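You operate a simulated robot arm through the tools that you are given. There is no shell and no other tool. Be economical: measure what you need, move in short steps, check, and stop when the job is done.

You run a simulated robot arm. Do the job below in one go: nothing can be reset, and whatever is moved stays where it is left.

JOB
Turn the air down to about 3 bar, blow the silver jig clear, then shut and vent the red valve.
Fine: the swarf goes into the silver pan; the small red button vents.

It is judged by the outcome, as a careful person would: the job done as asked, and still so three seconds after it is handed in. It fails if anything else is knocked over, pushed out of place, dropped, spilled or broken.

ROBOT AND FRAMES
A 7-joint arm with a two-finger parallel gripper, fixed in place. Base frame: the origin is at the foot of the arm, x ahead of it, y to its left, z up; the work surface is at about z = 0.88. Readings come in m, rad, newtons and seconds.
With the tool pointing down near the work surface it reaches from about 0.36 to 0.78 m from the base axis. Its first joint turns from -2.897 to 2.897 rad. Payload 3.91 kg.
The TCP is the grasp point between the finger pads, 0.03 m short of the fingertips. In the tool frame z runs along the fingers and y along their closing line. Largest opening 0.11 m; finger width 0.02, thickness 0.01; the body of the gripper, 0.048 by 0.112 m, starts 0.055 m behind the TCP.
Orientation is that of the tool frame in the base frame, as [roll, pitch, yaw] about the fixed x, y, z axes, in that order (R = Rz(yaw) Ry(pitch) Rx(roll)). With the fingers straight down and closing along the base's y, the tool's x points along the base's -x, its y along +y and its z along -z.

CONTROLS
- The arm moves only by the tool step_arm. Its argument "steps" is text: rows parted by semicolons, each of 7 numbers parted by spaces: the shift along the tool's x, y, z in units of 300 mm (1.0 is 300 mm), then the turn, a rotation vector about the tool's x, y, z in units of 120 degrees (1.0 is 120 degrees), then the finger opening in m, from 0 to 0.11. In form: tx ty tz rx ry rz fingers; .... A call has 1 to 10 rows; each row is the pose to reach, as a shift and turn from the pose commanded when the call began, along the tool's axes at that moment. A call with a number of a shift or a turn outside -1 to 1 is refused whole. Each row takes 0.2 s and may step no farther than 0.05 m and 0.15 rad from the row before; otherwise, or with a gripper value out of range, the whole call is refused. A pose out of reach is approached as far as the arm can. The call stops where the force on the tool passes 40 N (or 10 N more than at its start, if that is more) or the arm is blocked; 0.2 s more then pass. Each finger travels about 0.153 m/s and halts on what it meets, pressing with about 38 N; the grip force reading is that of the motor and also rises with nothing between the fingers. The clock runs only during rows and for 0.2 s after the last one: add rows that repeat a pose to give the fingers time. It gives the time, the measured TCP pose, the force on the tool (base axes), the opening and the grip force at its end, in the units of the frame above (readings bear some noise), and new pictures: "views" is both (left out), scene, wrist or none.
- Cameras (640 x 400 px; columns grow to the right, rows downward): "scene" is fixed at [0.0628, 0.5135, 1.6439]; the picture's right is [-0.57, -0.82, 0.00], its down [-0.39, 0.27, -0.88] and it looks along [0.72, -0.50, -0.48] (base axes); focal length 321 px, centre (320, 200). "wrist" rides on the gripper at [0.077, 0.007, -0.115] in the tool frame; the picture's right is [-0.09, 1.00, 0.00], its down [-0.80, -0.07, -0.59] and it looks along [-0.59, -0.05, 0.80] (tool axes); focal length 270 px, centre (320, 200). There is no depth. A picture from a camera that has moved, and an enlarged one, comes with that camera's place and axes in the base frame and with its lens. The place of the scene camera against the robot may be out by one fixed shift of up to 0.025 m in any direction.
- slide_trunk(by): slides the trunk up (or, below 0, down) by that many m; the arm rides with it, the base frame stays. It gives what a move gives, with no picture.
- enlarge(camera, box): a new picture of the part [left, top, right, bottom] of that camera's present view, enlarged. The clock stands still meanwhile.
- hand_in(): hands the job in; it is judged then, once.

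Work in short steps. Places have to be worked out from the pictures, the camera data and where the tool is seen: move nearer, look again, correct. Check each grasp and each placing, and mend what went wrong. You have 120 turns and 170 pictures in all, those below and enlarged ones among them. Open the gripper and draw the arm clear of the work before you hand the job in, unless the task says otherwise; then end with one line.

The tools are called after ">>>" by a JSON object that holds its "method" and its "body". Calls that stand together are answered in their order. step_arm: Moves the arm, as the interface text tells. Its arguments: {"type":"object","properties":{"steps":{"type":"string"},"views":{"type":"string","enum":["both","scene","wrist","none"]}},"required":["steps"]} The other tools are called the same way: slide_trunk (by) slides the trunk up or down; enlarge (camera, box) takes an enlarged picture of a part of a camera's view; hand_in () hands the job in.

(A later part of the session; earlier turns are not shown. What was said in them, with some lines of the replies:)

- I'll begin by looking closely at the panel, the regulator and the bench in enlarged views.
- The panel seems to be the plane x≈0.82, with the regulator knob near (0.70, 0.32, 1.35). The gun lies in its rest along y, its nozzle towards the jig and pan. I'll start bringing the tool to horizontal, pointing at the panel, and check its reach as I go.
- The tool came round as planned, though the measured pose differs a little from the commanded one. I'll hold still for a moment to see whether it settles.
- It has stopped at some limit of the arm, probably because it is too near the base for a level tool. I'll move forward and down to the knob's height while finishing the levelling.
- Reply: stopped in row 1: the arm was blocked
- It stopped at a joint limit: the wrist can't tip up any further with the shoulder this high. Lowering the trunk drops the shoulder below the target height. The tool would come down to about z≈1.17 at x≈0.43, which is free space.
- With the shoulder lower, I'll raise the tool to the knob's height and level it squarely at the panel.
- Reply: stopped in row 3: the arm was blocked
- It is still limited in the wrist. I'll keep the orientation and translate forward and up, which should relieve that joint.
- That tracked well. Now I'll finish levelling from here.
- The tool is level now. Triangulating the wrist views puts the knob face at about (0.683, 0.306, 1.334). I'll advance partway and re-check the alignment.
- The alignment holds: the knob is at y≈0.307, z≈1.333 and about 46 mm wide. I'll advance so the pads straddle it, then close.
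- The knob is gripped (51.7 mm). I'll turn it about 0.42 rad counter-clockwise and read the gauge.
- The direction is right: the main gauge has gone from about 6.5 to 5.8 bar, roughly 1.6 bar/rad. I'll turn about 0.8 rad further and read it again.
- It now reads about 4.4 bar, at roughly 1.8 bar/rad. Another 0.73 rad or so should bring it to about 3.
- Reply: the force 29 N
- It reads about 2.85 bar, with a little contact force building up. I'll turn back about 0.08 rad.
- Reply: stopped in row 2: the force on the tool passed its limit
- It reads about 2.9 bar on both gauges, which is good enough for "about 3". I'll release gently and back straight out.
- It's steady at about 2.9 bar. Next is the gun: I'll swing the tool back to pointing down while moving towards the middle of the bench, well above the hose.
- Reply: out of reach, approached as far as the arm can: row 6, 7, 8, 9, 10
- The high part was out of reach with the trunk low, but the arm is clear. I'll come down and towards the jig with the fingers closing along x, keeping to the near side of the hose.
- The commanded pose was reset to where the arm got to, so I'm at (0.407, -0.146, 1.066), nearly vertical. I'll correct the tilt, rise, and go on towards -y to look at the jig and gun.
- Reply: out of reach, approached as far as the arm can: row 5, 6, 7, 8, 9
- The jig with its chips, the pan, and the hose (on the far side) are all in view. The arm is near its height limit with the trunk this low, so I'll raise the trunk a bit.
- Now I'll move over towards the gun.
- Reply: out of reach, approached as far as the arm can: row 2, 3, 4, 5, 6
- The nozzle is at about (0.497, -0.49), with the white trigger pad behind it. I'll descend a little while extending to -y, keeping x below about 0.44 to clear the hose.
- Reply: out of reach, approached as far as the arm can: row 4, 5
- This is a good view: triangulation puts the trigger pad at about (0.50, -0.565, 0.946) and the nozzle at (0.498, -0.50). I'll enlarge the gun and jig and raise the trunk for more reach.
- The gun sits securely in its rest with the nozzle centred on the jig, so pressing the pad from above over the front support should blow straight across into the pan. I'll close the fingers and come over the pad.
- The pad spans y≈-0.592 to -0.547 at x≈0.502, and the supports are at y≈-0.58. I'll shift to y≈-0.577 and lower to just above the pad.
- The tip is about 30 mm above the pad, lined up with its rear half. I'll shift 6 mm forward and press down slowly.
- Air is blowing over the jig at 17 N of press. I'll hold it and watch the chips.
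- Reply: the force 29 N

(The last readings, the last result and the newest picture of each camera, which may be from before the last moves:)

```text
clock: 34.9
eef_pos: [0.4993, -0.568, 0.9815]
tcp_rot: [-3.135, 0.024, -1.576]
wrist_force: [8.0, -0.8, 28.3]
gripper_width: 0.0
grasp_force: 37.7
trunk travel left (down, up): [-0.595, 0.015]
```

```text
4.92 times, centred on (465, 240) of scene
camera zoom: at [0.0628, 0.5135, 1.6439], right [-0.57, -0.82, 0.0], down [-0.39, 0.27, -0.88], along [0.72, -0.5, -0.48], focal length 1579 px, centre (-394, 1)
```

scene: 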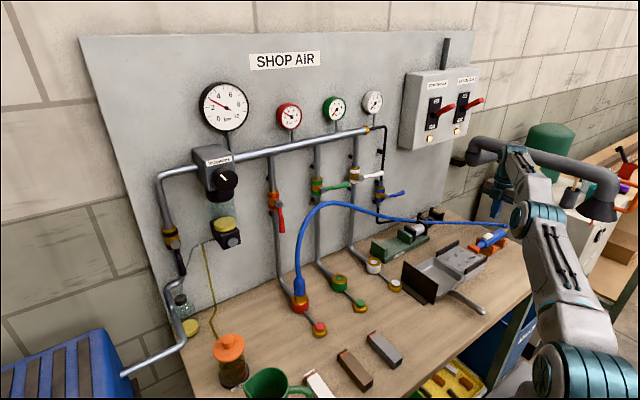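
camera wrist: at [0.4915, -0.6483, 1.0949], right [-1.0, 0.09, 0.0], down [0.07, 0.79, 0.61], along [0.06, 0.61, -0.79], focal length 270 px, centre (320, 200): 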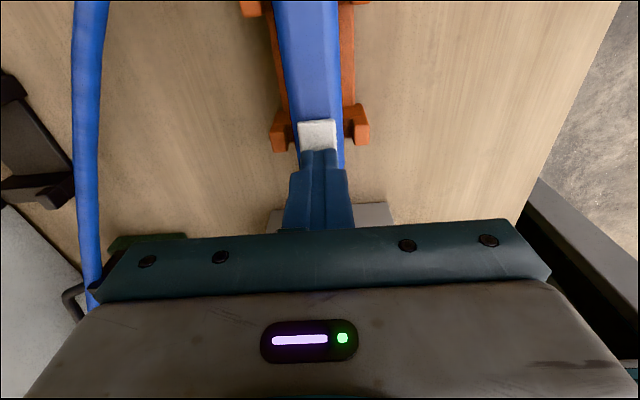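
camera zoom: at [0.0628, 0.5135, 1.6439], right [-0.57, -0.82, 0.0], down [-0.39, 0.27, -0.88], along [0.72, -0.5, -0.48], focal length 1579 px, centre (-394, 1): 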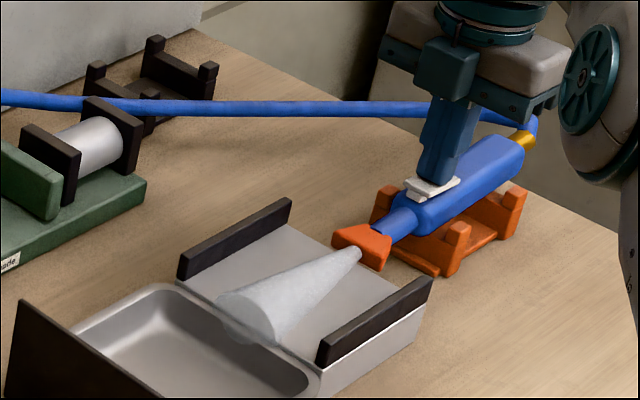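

The jig looks clear. I'll release the trigger straight up and check where the swarf went.

>>> {"method": "step_arm", "body": {"steps": "0 0 -0.1 0 0 0 0; 0 0 -0.25 0 0 0 0; 0 0 -0.4 0 0 0 0; 0 0 -0.5 0 0 0 0; 0 0 -0.5 0 0 0 0"}}

>>> {"method": "enlarge", "body": {"camera": "scene", "box": [380, 220, 530, 314]}}

```text
clock: 36.1
eef_pos: [0.4875, -0.5631, 1.13]
tcp_rot: [3.141, 0.029, -1.578]
wrist_force: [0.7, -0.1, 0.1]
gripper_width: 0.0001
grasp_force: 38.2
out of reach, approached as far as the arm can: row 3, 4, 5
trunk travel left (down, up): [-0.595, 0.015]
camera wrist: at [0.4797, -0.6414, 1.2415], right [-1.0, 0.09, 0.0], down [0.08, 0.78, 0.62], along [0.06, 0.61, -0.79], focal length 270 px, centre (320, 200)
```

scene: 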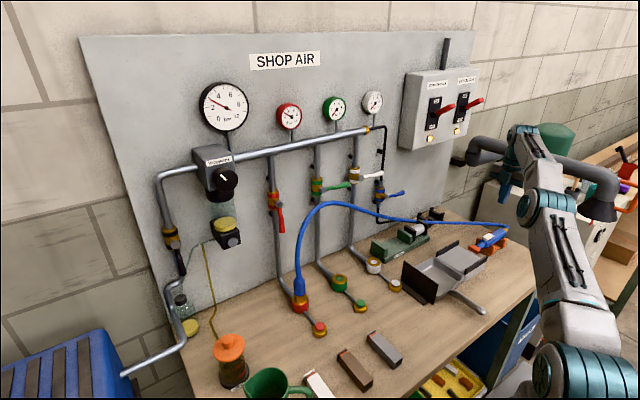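
wrist: 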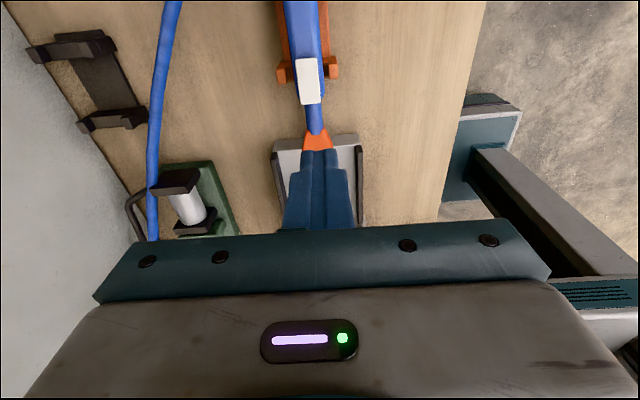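

```text
4.26 times, centred on (455, 267) of scene
camera zoom: at [0.0628, 0.5135, 1.6439], right [-0.57, -0.82, 0.0], down [-0.39, 0.27, -0.88], along [0.72, -0.5, -0.48], focal length 1365 px, centre (-254, -85)
```

zoom: 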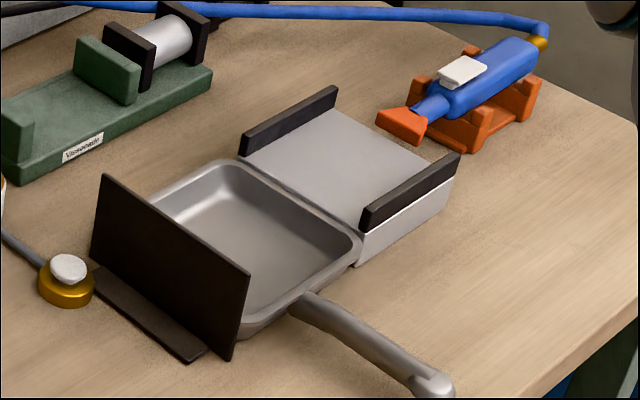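

The jig is clear. The swarf should be against the backstop, hidden from the scene camera, so I'll move back and look into the pan with the wrist camera.

>>> {"method": "step_arm", "body": {"steps": "-0.11 0.04 -0.05 0 0 0 0; -0.22 0.08 -0.1 0 0 0 0; -0.33 0.12 -0.15 0 0 0 0; -0.44 0.16 -0.2 0 0 0 0; -0.543 0.19 -0.233 0 0 0 0; -0.543 0.19 -0.233 0 0 0 0", "views": "wrist"}}

```text
clock: 37.5
eef_pos: [0.4269, -0.4024, 1.2014]
tcp_rot: [-3.138, 0.028, -1.575]
wrist_force: [0.6, 0.2, 0.9]
gripper_width: 0.0002
grasp_force: 37.6
trunk travel left (down, up): [-0.595, 0.015]
camera wrist: at [0.4195, -0.4815, 1.3143], right [-1.0, 0.09, 0.0], down [0.07, 0.78, 0.62], along [0.06, 0.61, -0.79], focal length 270 px, centre (320, 200)
```

wrist: 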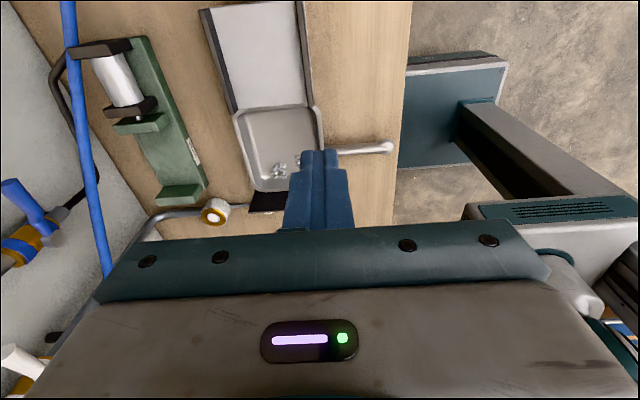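

The chips are in the pan by the backstop. Next is the red valve: its lever hangs from about (0.74, 0.156, 1.20) to z≈1.11, but the hose rises in front of it at x≈0.65, y≈0.14. So I'll come at the lever from upper left (+y). First I'll swing back along y at a safe height and turn the wrist.

>>> {"method": "step_arm", "body": {"steps": "-0.1 0 -0.04 0 0 -0.05 0; -0.2 0 -0.08 0 0 -0.1 0; -0.3 0 -0.12 0 0 -0.15 0; -0.4 0 -0.16 0 0 -0.2 0; -0.5 0 -0.2 0 0 -0.25 0; -0.6 0 -0.24 0 0 -0.3 0; -0.7 0 -0.28 0 0 -0.35 0; -0.8 0 -0.3 0 0 -0.4 0; -0.9 0 -0.33 0 0 -0.45 0; -1 0 -0.333 0 0 -0.5 0"}}

```text
clock: 39.7
eef_pos: [0.4295, -0.1051, 1.311]
tcp_rot: [-3.12, 0.012, -0.529]
wrist_force: [0.2, -0.6, -0.6]
gripper_width: 0.0001
grasp_force: 37.7
trunk travel left (down, up): [-0.595, 0.015]
camera wrist: at [0.4919, -0.1517, 1.4247], right [-0.58, -0.82, -0.02], down [-0.66, 0.45, 0.61], along [-0.48, 0.36, -0.8], focal length 270 px, centre (320, 200)
```

scene: 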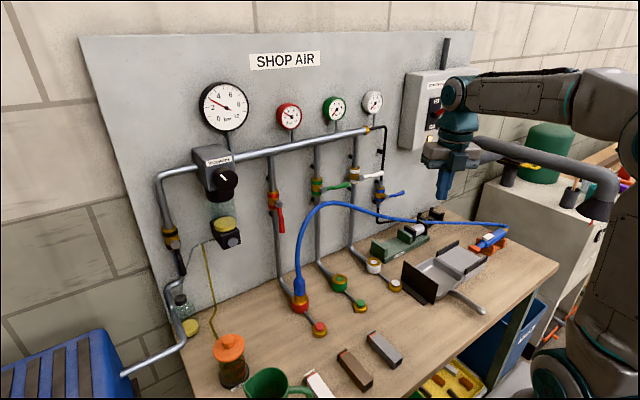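
wrist: 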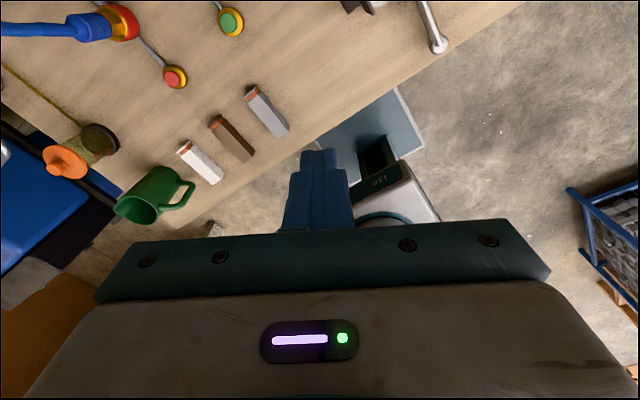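

The turn worked. Now I'll tilt the tool about 51° towards the panel while moving left to the pre-approach side.

>>> {"method": "step_arm", "body": {"steps": "-0.056 -0.112 -0.012 0 0.05 0 0; -0.112 -0.224 -0.025 0 0.1 0 0; -0.168 -0.336 -0.037 0 0.15 0 0; -0.224 -0.448 -0.05 0 0.2 0 0; -0.28 -0.56 -0.06 0 0.255 0 0; -0.335 -0.672 -0.075 0 0.31 0 0; -0.391 -0.785 -0.09 0 0.365 0 0; -0.447 -0.897 -0.1 0 0.425 0 0; -0.447 -0.897 -0.1 0 0.425 0 0"}}

```text
clock: 41.7
eef_pos: [0.4524, 0.1949, 1.3458]
tcp_rot: [-3.104, -0.879, -0.561]
wrist_force: [-0.3, 0.3, -0.3]
gripper_width: 0.0002
grasp_force: 37.4
trunk travel left (down, up): [-0.595, 0.015]
camera wrist: at [0.4123, 0.2069, 1.4788], right [-0.55, -0.83, -0.09], down [-0.8, 0.56, -0.24], along [0.25, -0.06, -0.97], focal length 270 px, centre (320, 200)
```

scene: 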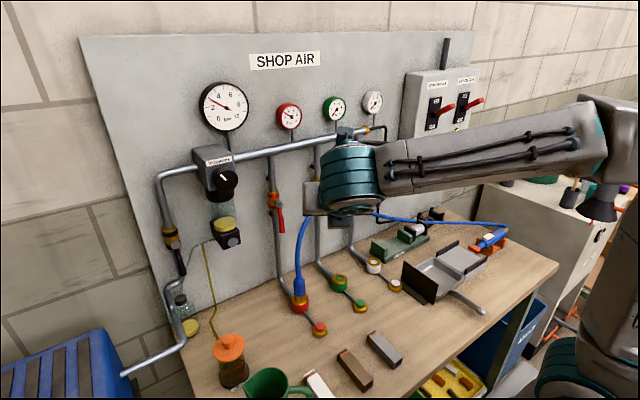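
wrist: 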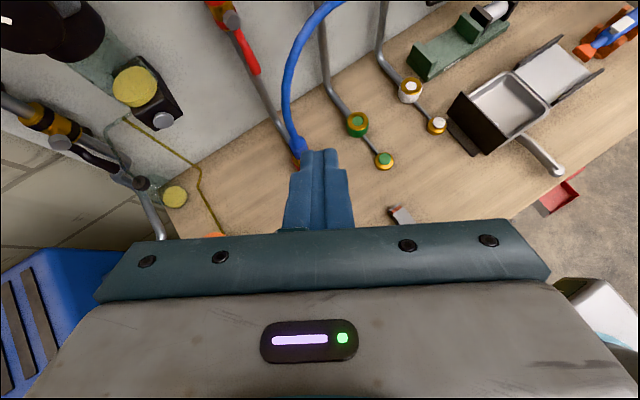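

The lever tip is at about (0.74, 0.156, 1.12), and the hose riser sits at x≈0.655, y≈0.14. To slip between hose and regulator I'll roll the gripper so its thin side is across the gap, and push close to the pivot so the travel stays short. First the roll, while moving to the left.

>>> {"method": "step_arm", "body": {"steps": "-0.005 -0.058 0.009 0 0 0.07 0; -0.011 -0.116 0.018 0 0 0.14 0; -0.016 -0.174 0.027 0 0 0.21 0; -0.022 -0.232 0.036 0 0 0.28 0; -0.027 -0.29 0.046 0 0 0.35 0; -0.033 -0.348 0.055 0 0 0.42 0; -0.038 -0.406 0.064 0 0 0.49 0; -0.044 -0.464 0.073 0 0 0.56 0; -0.05 -0.522 0.082 0 0 0.63 0; -0.055 -0.58 0.092 0 0 0.7 0"}}

```text
clock: 43.9
eef_pos: [0.5493, 0.3391, 1.3209]
tcp_rot: [-2.265, -0.053, -2.035]
wrist_force: [-0.5, 0.5, 0.0]
gripper_width: 0.0001
grasp_force: 37.4
trunk travel left (down, up): [-0.595, 0.015]
camera wrist: at [0.4344, 0.3165, 1.3925], right [-0.55, 0.33, -0.77], down [0.0, 0.92, 0.39], along [0.84, 0.21, -0.51], focal length 270 px, centre (320, 200)
```

scene: 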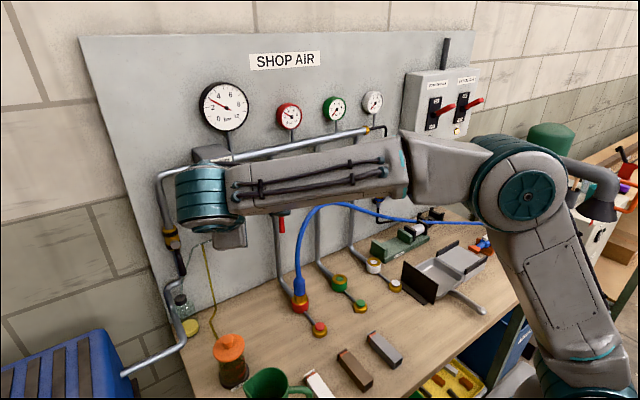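
wrist: 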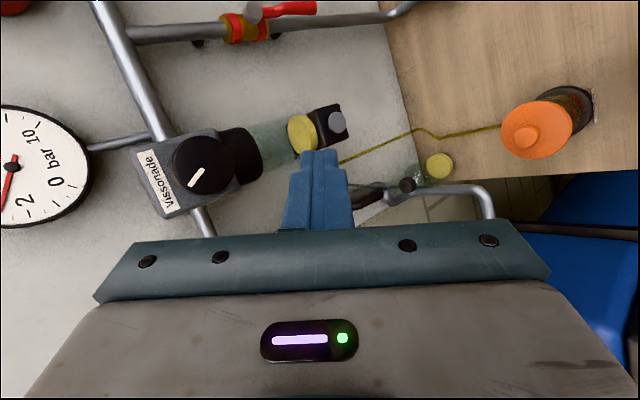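

That tracked well. Now I'll make the final orientation correction, pointing along (0.61, -0.61, -0.50) with the gripper's wide side in the vertical plane, and come to the pre-approach point.

>>> {"method": "step_arm", "body": {"steps": "-0.022 0.003 0.03 0.019 0.028 0.027 0; -0.044 0.006 0.06 0.038 0.056 0.054 0; -0.066 0.008 0.09 0.057 0.083 0.081 0; -0.088 0.011 0.12 0.0755 0.111 0.1085 0; -0.088 0.011 0.12 0.0755 0.111 0.1085 0"}}

```text
clock: 45.1
eef_pos: [0.5828, 0.3495, 1.2937]
tcp_rot: [-2.093, -0.002, -2.354]
wrist_force: [0.8, 0.5, -0.3]
gripper_width: 0.0
grasp_force: 37.5
trunk travel left (down, up): [-0.595, 0.015]
camera wrist: at [0.4552, 0.3696, 1.3461], right [-0.29, 0.41, -0.86], down [0.23, 0.91, 0.36], along [0.93, -0.09, -0.36], focal length 270 px, centre (320, 200)
```

scene: 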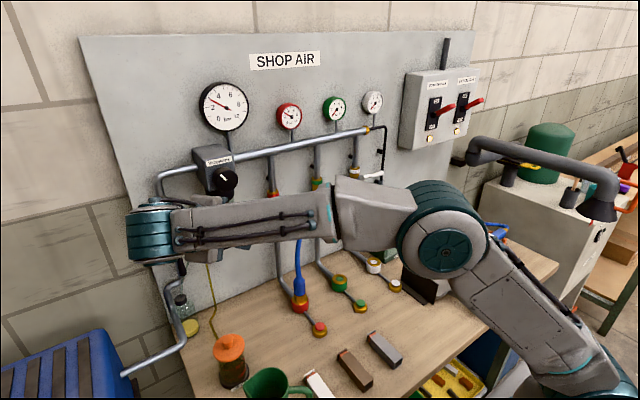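
wrist: 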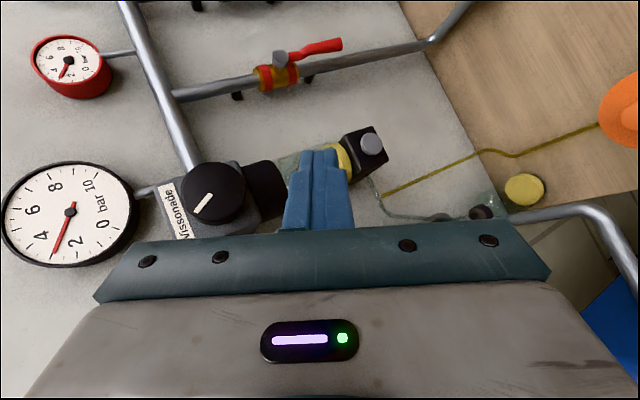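

I'm now aimed along the gap, with the lever clearly in view. The pre-push point lies almost exactly along the tool's own axis, 0.26 m ahead. I'll go 0.18 m and check.

>>> {"method": "step_arm", "body": {"steps": "0 0 0.13 0 0 0 0; 0 0 0.26 0 0 0 0; 0 0 0.39 0 0 0 0; 0 0 0.5 0 0 0 0; 0 0 0.6 0 0 0 0; 0 0 0.6 0 0 0 0"}}

```text
clock: 46.5
eef_pos: [0.6932, 0.2362, 1.2011]
tcp_rot: [-2.095, -0.005, -2.353]
wrist_force: [0.3, 0.2, 1.1]
gripper_width: 0.0
grasp_force: 37.8
trunk travel left (down, up): [-0.595, 0.015]
camera wrist: at [0.5658, 0.2551, 1.254], right [-0.29, 0.41, -0.86], down [0.23, 0.91, 0.36], along [0.93, -0.09, -0.36], focal length 270 px, centre (320, 200)
```

scene: 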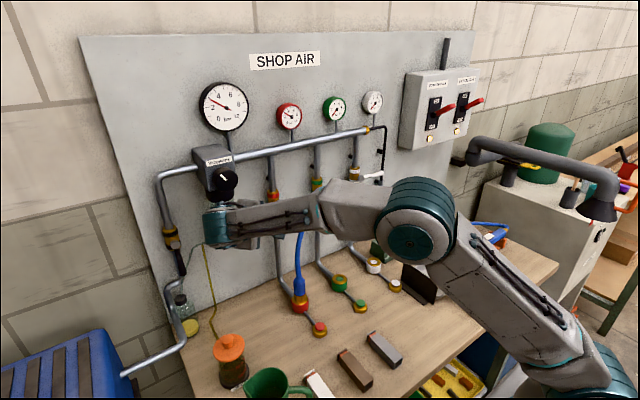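
wrist: 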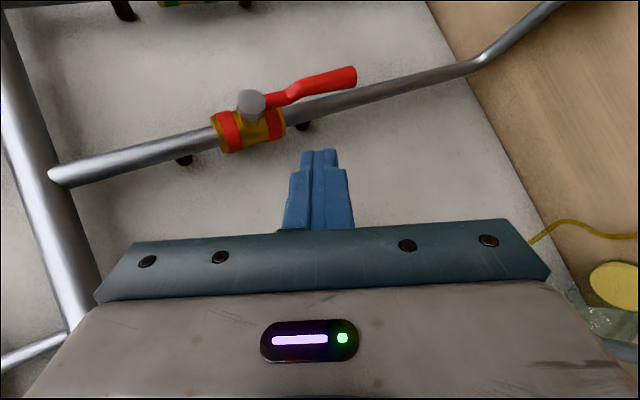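

The handle is at x≈0.75, y≈0.147, with its pivot at z≈1.20. I'll continue to put the fingertips just on the +y side of the handle near z≈1.145.

>>> {"method": "step_arm", "body": {"steps": "-0.0165 0.008 0.09 0 0 0 0; -0.0165 0.008 0.18 0 0 0 0; -0.0165 0.008 0.24 0 0 0 0; -0.0165 0.008 0.27 0 0 0 0; -0.0165 0.008 0.27 0 0 0 0"}}

```text
clock: 47.7
eef_pos: [0.7455, 0.1937, 1.1616]
tcp_rot: [-2.096, -0.004, -2.354]
wrist_force: [1.1, -0.2, 0.2]
gripper_width: 0.0
grasp_force: 37.7
trunk travel left (down, up): [-0.595, 0.015]
camera wrist: at [0.6192, 0.2124, 1.2132], right [-0.29, 0.41, -0.86], down [0.23, 0.91, 0.36], along [0.93, -0.09, -0.36], focal length 270 px, centre (320, 200)
```

scene: 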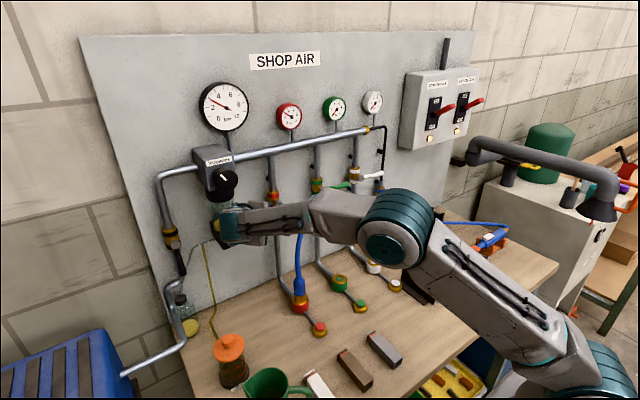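
wrist: 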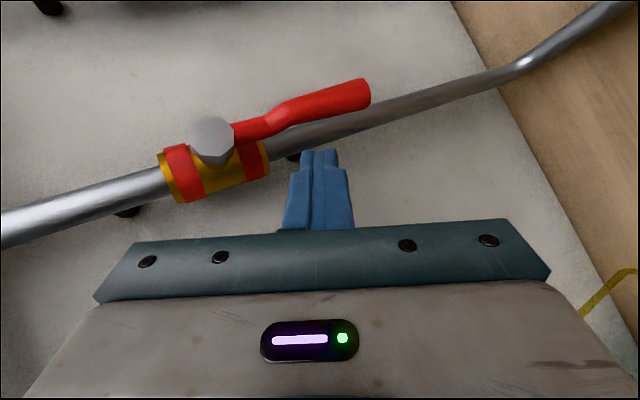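

The fingertips are about 20 mm to the +y side of the handle, 50 mm below the pivot, with no contact. I'll push along the arc to about 45° and check.

>>> {"method": "step_arm", "body": {"steps": "0.014 0.007 -0.012 0 0 0 0; 0.03 0.005 0.005 0 0 0 0; 0.046 0.002 0.022 0 0 0 0; 0.063 -0.006 0.037 0 0 0 0; 0.08 -0.014 0.052 0 0 0 0; 0.096 -0.027 0.063 0 0 0 0; 0.113 -0.04 0.075 0 0 0 0; 0.113 -0.04 0.075 0 0 0 0"}}

```text
clock: 49.5
eef_pos: [0.7403, 0.1522, 1.1592]
tcp_rot: [-2.097, -0.004, -2.355]
wrist_force: [1.2, 1.4, 1.0]
gripper_width: 0.0
grasp_force: 38.0
trunk travel left (down, up): [-0.595, 0.015]
camera wrist: at [0.6141, 0.1709, 1.2116], right [-0.29, 0.41, -0.86], down [0.23, 0.91, 0.36], along [0.93, -0.09, -0.36], focal length 270 px, centre (320, 200)
```

scene: 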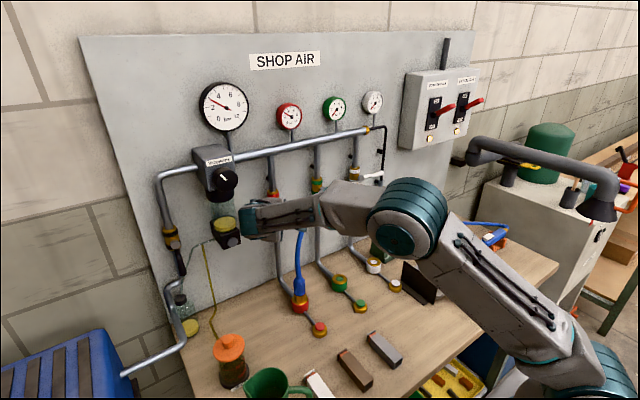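
wrist: 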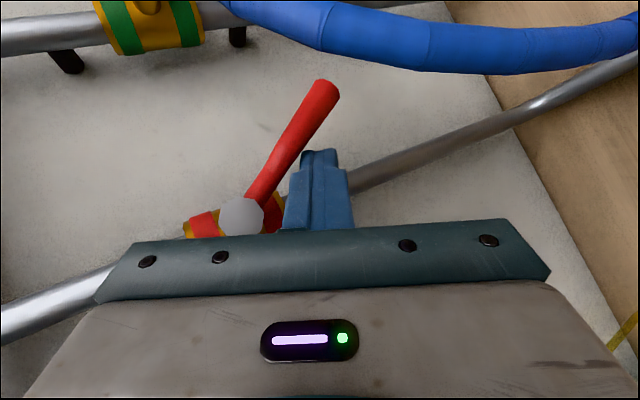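

The lever follows to about 45° and the hose keeps clear of the gripper. I'll continue along the arc to 90°.

>>> {"method": "step_arm", "body": {"steps": "0.015 -0.017 0.007 0 0 0 0; 0.029 -0.035 0.014 0 0 0 0; 0.041 -0.055 0.016 0 0 0 0; 0.053 -0.075 0.018 0 0 0 0; 0.062 -0.097 0.016 0 0 0 0; 0.071 -0.119 0.013 0 0 0 0; 0.071 -0.119 0.013 0 0 0 0"}}

>>> {"method": "enlarge", "body": {"camera": "scene", "box": [180, 80, 400, 220]}}

```text
clock: 50.9
eef_pos: [0.7371, 0.1254, 1.1781]
tcp_rot: [-2.111, -0.016, -2.356]
wrist_force: [-7.1, 6.6, -8.7]
gripper_width: 0.0
grasp_force: 37.4
trunk travel left (down, up): [-0.595, 0.015]
stopped in row 6: the force on the tool passed its limit (the readings are from after the stop); the commanded pose is now the measured one
camera wrist: at [0.6102, 0.1445, 1.2328], right [-0.31, 0.41, -0.86], down [0.23, 0.91, 0.35], along [0.92, -0.09, -0.38], focal length 270 px, centre (320, 200)
```

scene: 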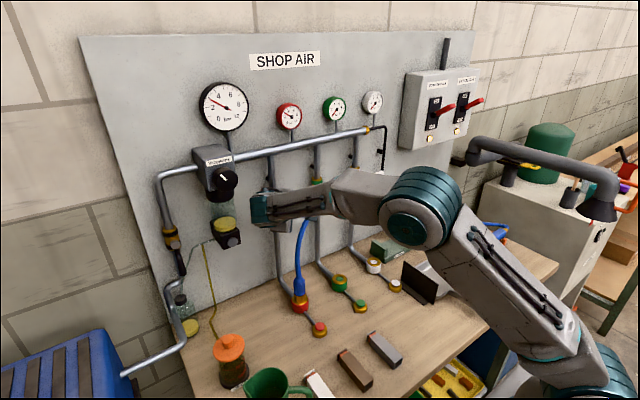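
wrist: 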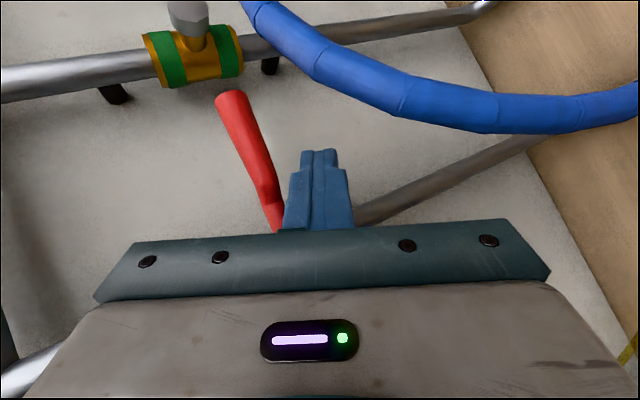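

```text
2.86 times, centred on (290, 150) of scene
camera zoom: at [0.0628, 0.5135, 1.6439], right [-0.57, -0.82, 0.0], down [-0.39, 0.27, -0.88], along [0.72, -0.5, -0.48], focal length 916 px, centre (406, 343)
```

zoom: 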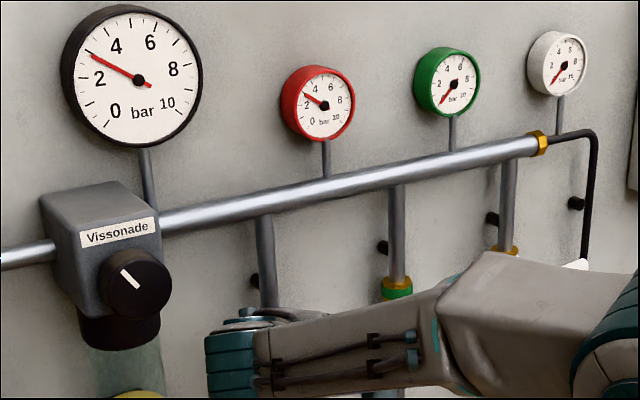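

The lever looks square to the pipe and the push ended against a hard stop, so the valve is shut. I'll ease off slightly and back out along the tool's axis.

>>> {"method": "step_arm", "body": {"steps": "-0.01 0.025 0 0 0 0 0; -0.02 0.03 -0.1 0 0 0 0; -0.03 0.03 -0.22 0 0 0 0; -0.04 0.03 -0.36 0 0 0 0; -0.04 0.03 -0.5 0 0 0 0; -0.04 0.03 -0.65 0 0 0 0; -0.04 0.03 -0.75 0 0 0 0; -0.04 0.03 -0.75 0 0 0 0"}}

```text
clock: 52.7
eef_pos: [0.6077, 0.2726, 1.2898]
tcp_rot: [-2.107, -0.012, -2.354]
wrist_force: [0.5, -0.5, 0.1]
gripper_width: 0.0
grasp_force: 37.9
trunk travel left (down, up): [-0.595, 0.015]
camera wrist: at [0.4814, 0.2917, 1.3442], right [-0.31, 0.41, -0.86], down [0.23, 0.91, 0.35], along [0.92, -0.09, -0.37], focal length 270 px, centre (320, 200)
```

scene: 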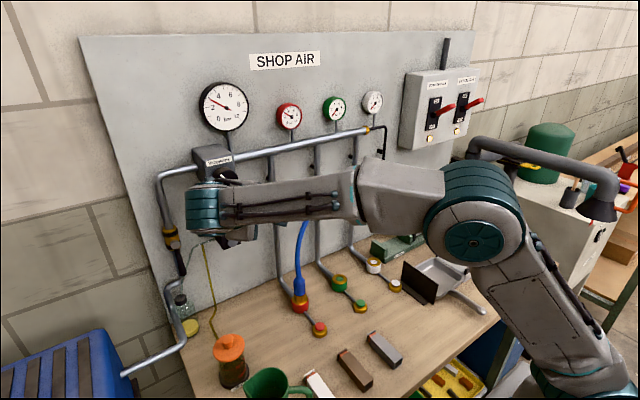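
wrist: 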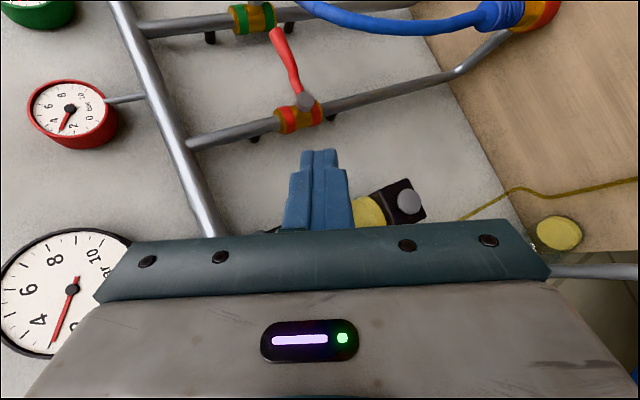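

The lever now stands across the pipe like the closed green one, though the red gauge still holds pressure. Next is the vent: I'll bring the tool to vertical over the bench near the small red button.

>>> {"method": "step_arm", "body": {"steps": "0.068 0.012 0.012 -0.06 0 0 0; 0.136 0.024 0.024 -0.125 0 0 0; 0.204 0.036 0.036 -0.188 0 0 0; 0.272 0.049 0.048 -0.25 0 0 0; 0.34 0.061 0.06 -0.313 0 0 0; 0.409 0.073 0.072 -0.375 0 0 0; 0.477 0.086 0.085 -0.438 0 0 0; 0.545 0.098 0.097 -0.5 0 0 0; 0.545 0.098 0.097 -0.5 0 0 0"}}

>>> {"method": "enlarge", "body": {"camera": "scene", "box": [220, 80, 400, 240]}}

```text
clock: 54.7
eef_pos: [0.4948, 0.1515, 1.2497]
tcp_rot: [3.128, -0.013, -2.353]
wrist_force: [0.2, 0.4, -0.4]
gripper_width: 0.0
grasp_force: 37.6
trunk travel left (down, up): [-0.595, 0.015]
camera wrist: at [0.4381, 0.1037, 1.3653], right [-0.64, 0.77, 0.01], down [0.63, 0.52, 0.58], along [0.44, 0.38, -0.81], focal length 270 px, centre (320, 200)
```

scene: 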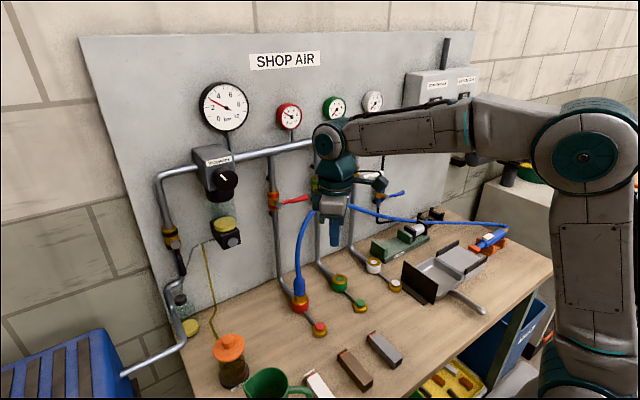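
wrist: 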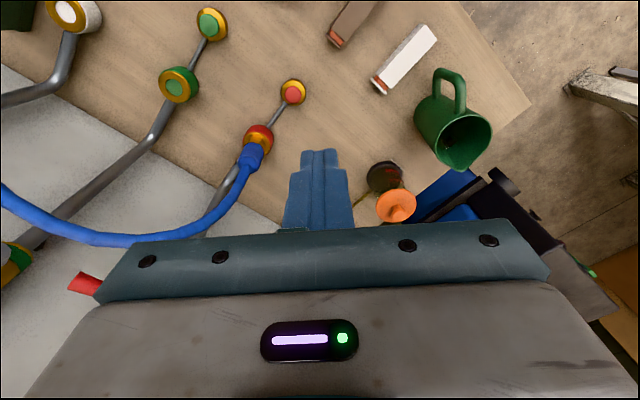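

```text
2.50 times, centred on (310, 160) of scene
camera zoom: at [0.0628, 0.5135, 1.6439], right [-0.57, -0.82, 0.0], down [-0.39, 0.27, -0.88], along [0.72, -0.5, -0.48], focal length 802 px, centre (345, 300)
```

zoom: 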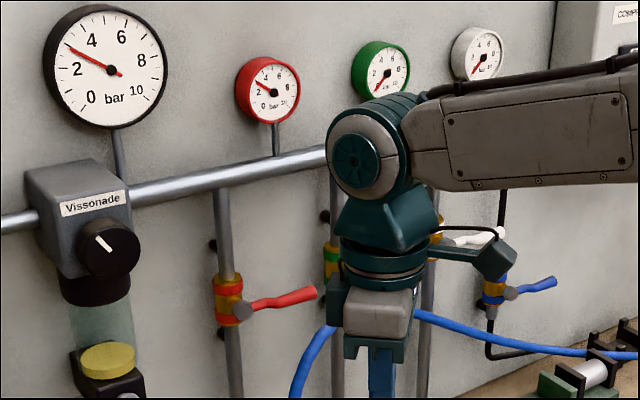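

The red lever is now parallel to the other shut valves. The vent button projects to about (0.547, 0.145), so I'll descend over it partway and re-check.

>>> {"method": "step_arm", "body": {"steps": "-0.05 -0.07 0.12 0 0 0 0; -0.107 -0.138 0.25 0 0 0 0; -0.107 -0.138 0.4 0 0 0 0; -0.107 -0.138 0.55 0 0 0 0; -0.107 -0.138 0.68 0 0 0 0; -0.107 -0.138 0.767 0 0 0 0; -0.107 -0.138 0.767 0 0 0 0"}}

>>> {"method": "enlarge", "body": {"camera": "scene", "box": [250, 240, 400, 350]}}

```text
clock: 56.3
eef_pos: [0.5486, 0.1457, 1.0162]
tcp_rot: [3.131, -0.013, -2.354]
wrist_force: [0.0, -0.2, -0.1]
gripper_width: 0.0
grasp_force: 37.3
trunk travel left (down, up): [-0.595, 0.015]
camera wrist: at [0.4909, 0.0975, 1.1324], right [-0.64, 0.77, 0.01], down [0.63, 0.52, 0.58], along [0.44, 0.38, -0.81], focal length 270 px, centre (320, 200)
```

scene: 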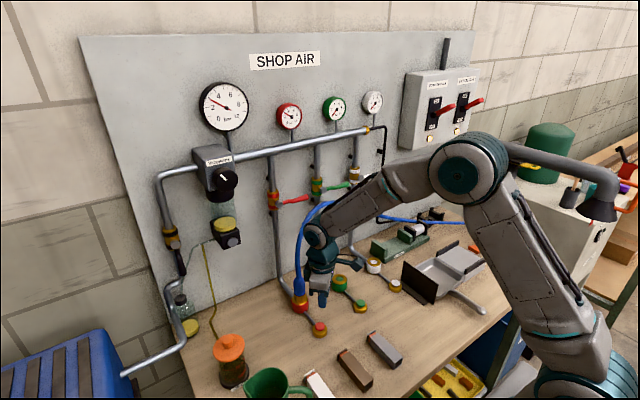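
wrist: 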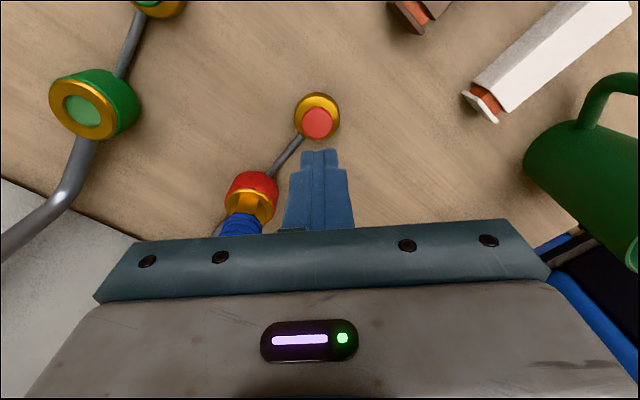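

```text
3.64 times, centred on (325, 295) of scene
camera zoom: at [0.0628, 0.5135, 1.6439], right [-0.57, -0.82, 0.0], down [-0.39, 0.27, -0.88], along [0.72, -0.5, -0.48], focal length 1166 px, centre (302, -146)
```

zoom: 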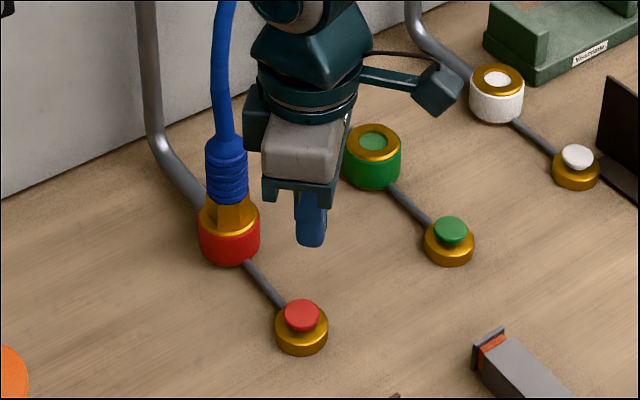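

Wrist and scene agree that the button is about 5 mm further along (+x, +y). I'll correct that and press down slowly.

>>> {"method": "step_arm", "body": {"steps": "-0.019 0 0.1 0 0 0 0; -0.019 0 0.19 0 0 0 0; -0.019 0 0.225 0 0 0 0; -0.019 0 0.245 0 0 0 0; -0.019 0 0.26 0 0 0 0", "views": "wrist"}}

>>> {"method": "enlarge", "body": {"camera": "scene", "box": [190, 70, 350, 340]}}

```text
clock: 57.5
eef_pos: [0.5486, 0.1479, 0.9389]
tcp_rot: [3.129, -0.013, -2.354]
wrist_force: [-0.8, -0.5, -0.4]
gripper_width: 0.0
grasp_force: 37.6
trunk travel left (down, up): [-0.595, 0.015]
camera wrist: at [0.4906, 0.0997, 1.0557], right [-0.64, 0.77, 0.01], down [0.63, 0.52, 0.58], along [0.44, 0.38, -0.81], focal length 270 px, centre (320, 200)
```

wrist: 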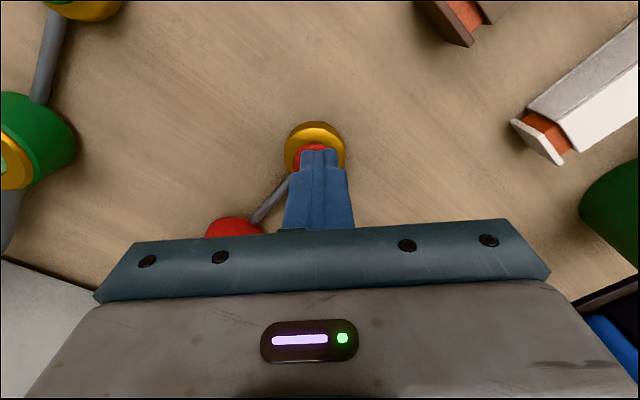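

```text
1.48 times, centred on (270, 205) of scene
camera zoom: at [0.0628, 0.5135, 1.6439], right [-0.57, -0.82, 0.0], down [-0.39, 0.27, -0.88], along [0.72, -0.5, -0.48], focal length 475 px, centre (394, 193)
```

zoom: 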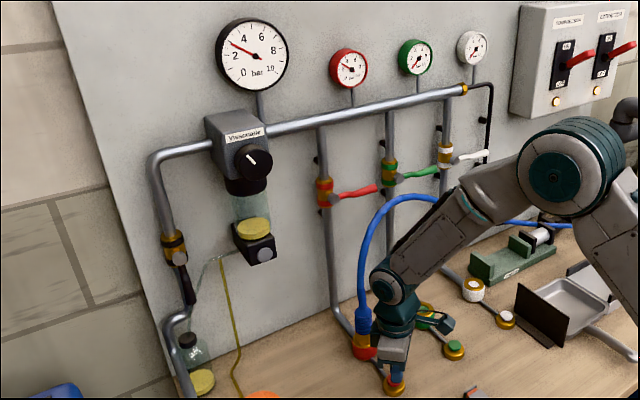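

The tip is directly over the cap with no contact yet. I'll continue down in small steps.

>>> {"method": "step_arm", "body": {"steps": "-0.008 -0.01 0.02 0 0 0 0; -0.008 -0.01 0.035 0 0 0 0; -0.008 -0.01 0.05 0 0 0 0; -0.008 -0.01 0.06 0 0 0 0", "views": "wrist"}}

>>> {"method": "enlarge", "body": {"camera": "scene", "box": [190, 75, 350, 175]}}

```text
clock: 58.5
eef_pos: [0.5523, 0.1477, 0.9248]
tcp_rot: [3.133, -0.006, -2.353]
wrist_force: [-3.6, -2.1, 32.5]
gripper_width: 0.0
grasp_force: 38.2
trunk travel left (down, up): [-0.595, 0.015]
camera wrist: at [0.4927, 0.099, 1.0403], right [-0.64, 0.77, 0.01], down [0.62, 0.52, 0.59], along [0.45, 0.38, -0.81], focal length 270 px, centre (320, 200)
```

wrist: 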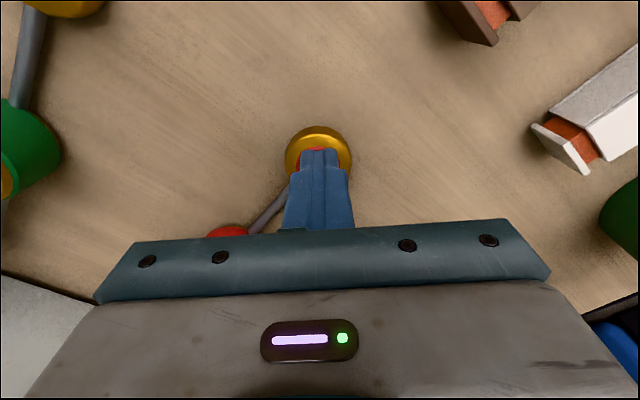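

```text
4.00 times, centred on (270, 125) of scene
camera zoom: at [0.0628, 0.5135, 1.6439], right [-0.57, -0.82, 0.0], down [-0.39, 0.27, -0.88], along [0.72, -0.5, -0.48], focal length 1283 px, centre (520, 500)
```

zoom: 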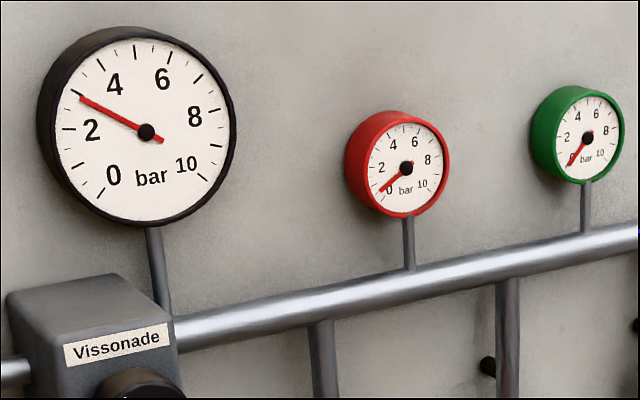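

The red gauge is dropping (about 0.3 bar) while the main stays near 3. I'll hold the button a little longer and read again.

>>> {"method": "step_arm", "body": {"steps": "0 0 0 0 0 0 0; 0 0 0 0 0 0 0; 0 0 0 0 0 0 0; 0 0 0 0 0 0 0; 0 0 0 0 0 0 0; 0 0 0 0 0 0 0; 0 0 0 0 0 0 0; 0 0 0 0 0 0 0", "views": "none"}}

>>> {"method": "enlarge", "body": {"camera": "scene", "box": [190, 75, 350, 175]}}

```text
clock: 59.7
eef_pos: [0.5508, 0.1485, 0.9282]
tcp_rot: [3.133, -0.002, -2.354]
wrist_force: [-7.9, -5.0, 23.8]
gripper_width: 0.0
grasp_force: 37.7
trunk travel left (down, up): [-0.595, 0.015]
stopped in row 6: the force on the tool passed its limit (the readings are from after the stop); the commanded pose is now the measured one
```

```text
4.00 times, centred on (270, 125) of scene
camera zoom: at [0.0628, 0.5135, 1.6439], right [-0.57, -0.82, 0.0], down [-0.39, 0.27, -0.88], along [0.72, -0.5, -0.48], focal length 1283 px, centre (520, 500)
```

zoom: 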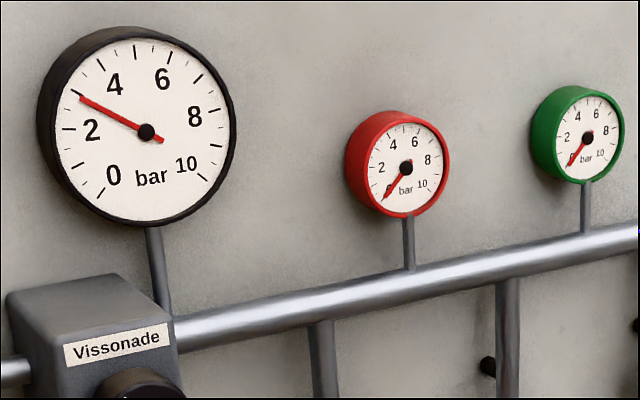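

The red gauge is at zero, like the green one. I'll lift off, open the gripper and draw back clear of the bench.

>>> {"method": "step_arm", "body": {"steps": "0 0 -0.1 0 0 0 0; 0 0 -0.25 0 0 0 0; 0.05 0 -0.4 0 0 0 0.02; 0.1 0 -0.55 0 0 0 0.04; 0.2 0 -0.7 0 0 0 0.06; 0.3 0 -0.85 0 0 0 0.06; 0.4 0 -1 0 0 0 0.06; 0.5 0 -1 0 0 0 0.06; 0.5 0 -1 0 0 0 0.06"}}

>>> {"method": "enlarge", "body": {"camera": "scene", "box": [180, 75, 420, 240]}}

>>> {"method": "enlarge", "body": {"camera": "scene", "box": [270, 200, 540, 370]}}

```text
refused: row 5 steps farther than a row can; nothing moved
```

```text
2.42 times, centred on (300, 158) of scene
camera zoom: at [0.0628, 0.5135, 1.6439], right [-0.57, -0.82, 0.0], down [-0.39, 0.27, -0.88], along [0.72, -0.5, -0.48], focal length 778 px, centre (368, 303)
```

zoom: 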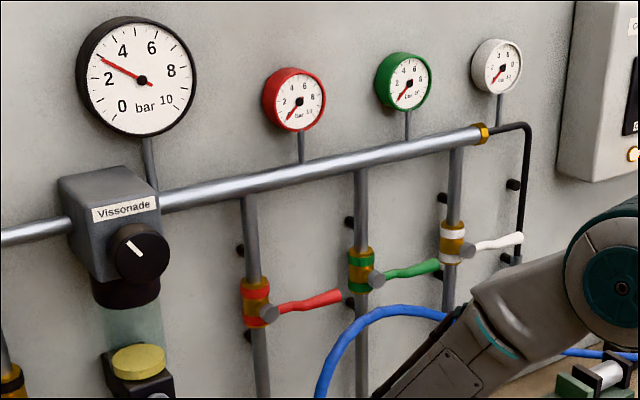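

```text
2.35 times, centred on (405, 285) of scene
camera zoom: at [0.0628, 0.5135, 1.6439], right [-0.57, -0.82, 0.0], down [-0.39, 0.27, -0.88], along [0.72, -0.5, -0.48], focal length 755 px, centre (120, 0)
```

zoom: 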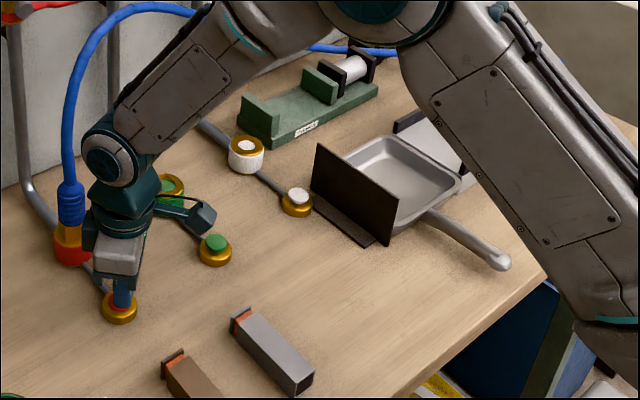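

The lift was refused for too large a step, so I'll repeat it with smaller steps, going straight up and then back towards the base.

>>> {"method": "step_arm", "body": {"steps": "0 0 -0.08 0 0 0 0; 0 0 -0.2 0 0 0 0; 0.02 0.02 -0.34 0 0 0 0.02; 0.06 0.06 -0.48 0 0 0 0.04; 0.1 0.1 -0.62 0 0 0 0.06; 0.16 0.16 -0.74 0 0 0 0.06; 0.22 0.22 -0.86 0 0 0 0.06; 0.28 0.28 -0.97 0 0 0 0.06; 0.34 0.34 -1 0 0 0 0.06; 0.34 0.34 -1 0 0 0 0.06"}}

>>> {"method": "enlarge", "body": {"camera": "scene", "box": [190, 75, 350, 175]}}

```text
clock: 61.9
eef_pos: [0.4111, 0.1506, 1.2288]
tcp_rot: [3.131, -0.009, -2.354]
wrist_force: [0.8, -0.9, -0.5]
gripper_width: 0.0601
grasp_force: 0.0
trunk travel left (down, up): [-0.595, 0.015]
camera wrist: at [0.3542, 0.1009, 1.3437], right [-0.64, 0.77, 0.01], down [0.62, 0.52, 0.59], along [0.44, 0.38, -0.81], focal length 270 px, centre (320, 200)
```

scene: 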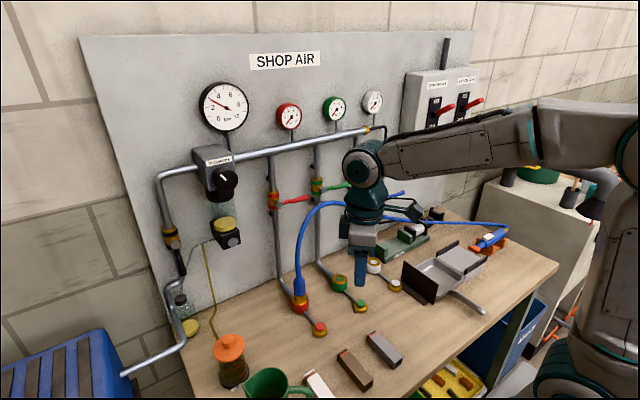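
wrist: 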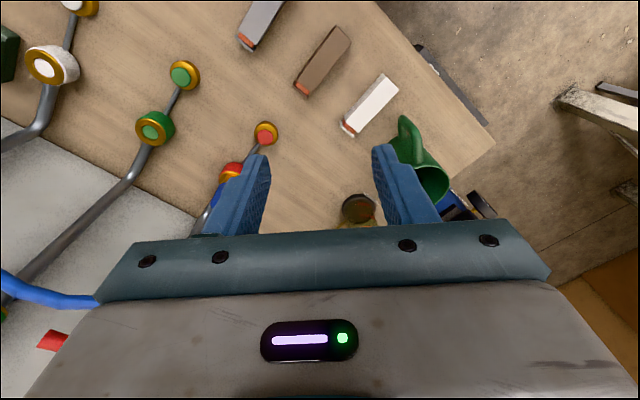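

```text
4.00 times, centred on (270, 125) of scene
camera zoom: at [0.0628, 0.5135, 1.6439], right [-0.57, -0.82, 0.0], down [-0.39, 0.27, -0.88], along [0.72, -0.5, -0.48], focal length 1283 px, centre (520, 500)
```

zoom: 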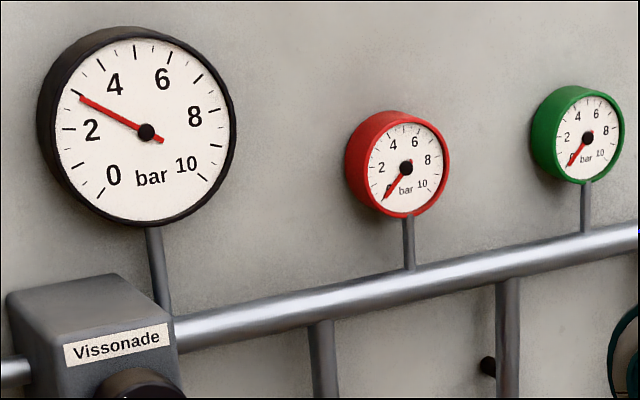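

The red gauge stays at zero and the main is near 3. Before handing in, I'll make one check that all the swarf is in the pan by moving the wrist camera over it.

>>> {"method": "step_arm", "body": {"steps": "0.11 -0.11 0 0 0 0 0.06; 0.22 -0.22 0 0 0 0 0.06; 0.33 -0.33 0 0 0 0 0.06; 0.44 -0.44 0 0 0 0 0.06; 0.55 -0.55 0 0 0 0 0.06; 0.66 -0.658 0 0 0 0 0.06; 0.77 -0.77 0 0 0 0 0.06; 0.88 -0.88 0 0 0 0 0.06; 0.98 -0.98 0 0 0 0 0.06; 0.98 -0.98 0 0 0 0 0.06", "views": "wrist"}}

```text
clock: 64.1
eef_pos: [0.4102, -0.2682, 1.2239]
tcp_rot: [3.133, -0.009, -2.355]
wrist_force: [-0.2, -0.5, -0.7]
gripper_width: 0.0601
grasp_force: 0.0
trunk travel left (down, up): [-0.595, 0.015]
camera wrist: at [0.3522, -0.316, 1.3395], right [-0.64, 0.77, 0.01], down [0.62, 0.52, 0.59], along [0.44, 0.38, -0.81], focal length 270 px, centre (320, 200)
```

wrist: 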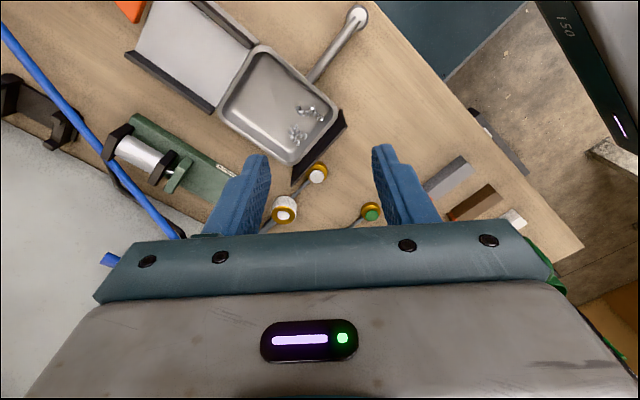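

>>> {"method": "enlarge", "body": {"camera": "wrist", "box": [120, 0, 380, 162]}}

```text
2.46 times, centred on (250, 81) of wrist
camera zoom: at [0.3522, -0.316, 1.3395], right [-0.64, 0.77, 0.01], down [0.62, 0.52, 0.59], along [0.44, 0.38, -0.81], focal length 665 px, centre (492, 493)
```

zoom: 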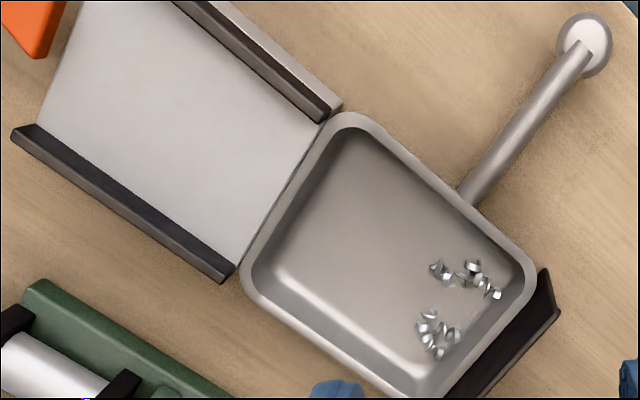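

All six chips are in the pan, the jig is bare and the bench around it is clean. The arm is clear with the gripper open, so I'm handing in.

>>> {"method": "hand_in", "body": {}}

```text
The job is handed in.
```

The air is down to about 2.9 bar, the jig is blown clear with all six chips in the silver pan, and the red valve is shut and vented, with its gauge at zero.
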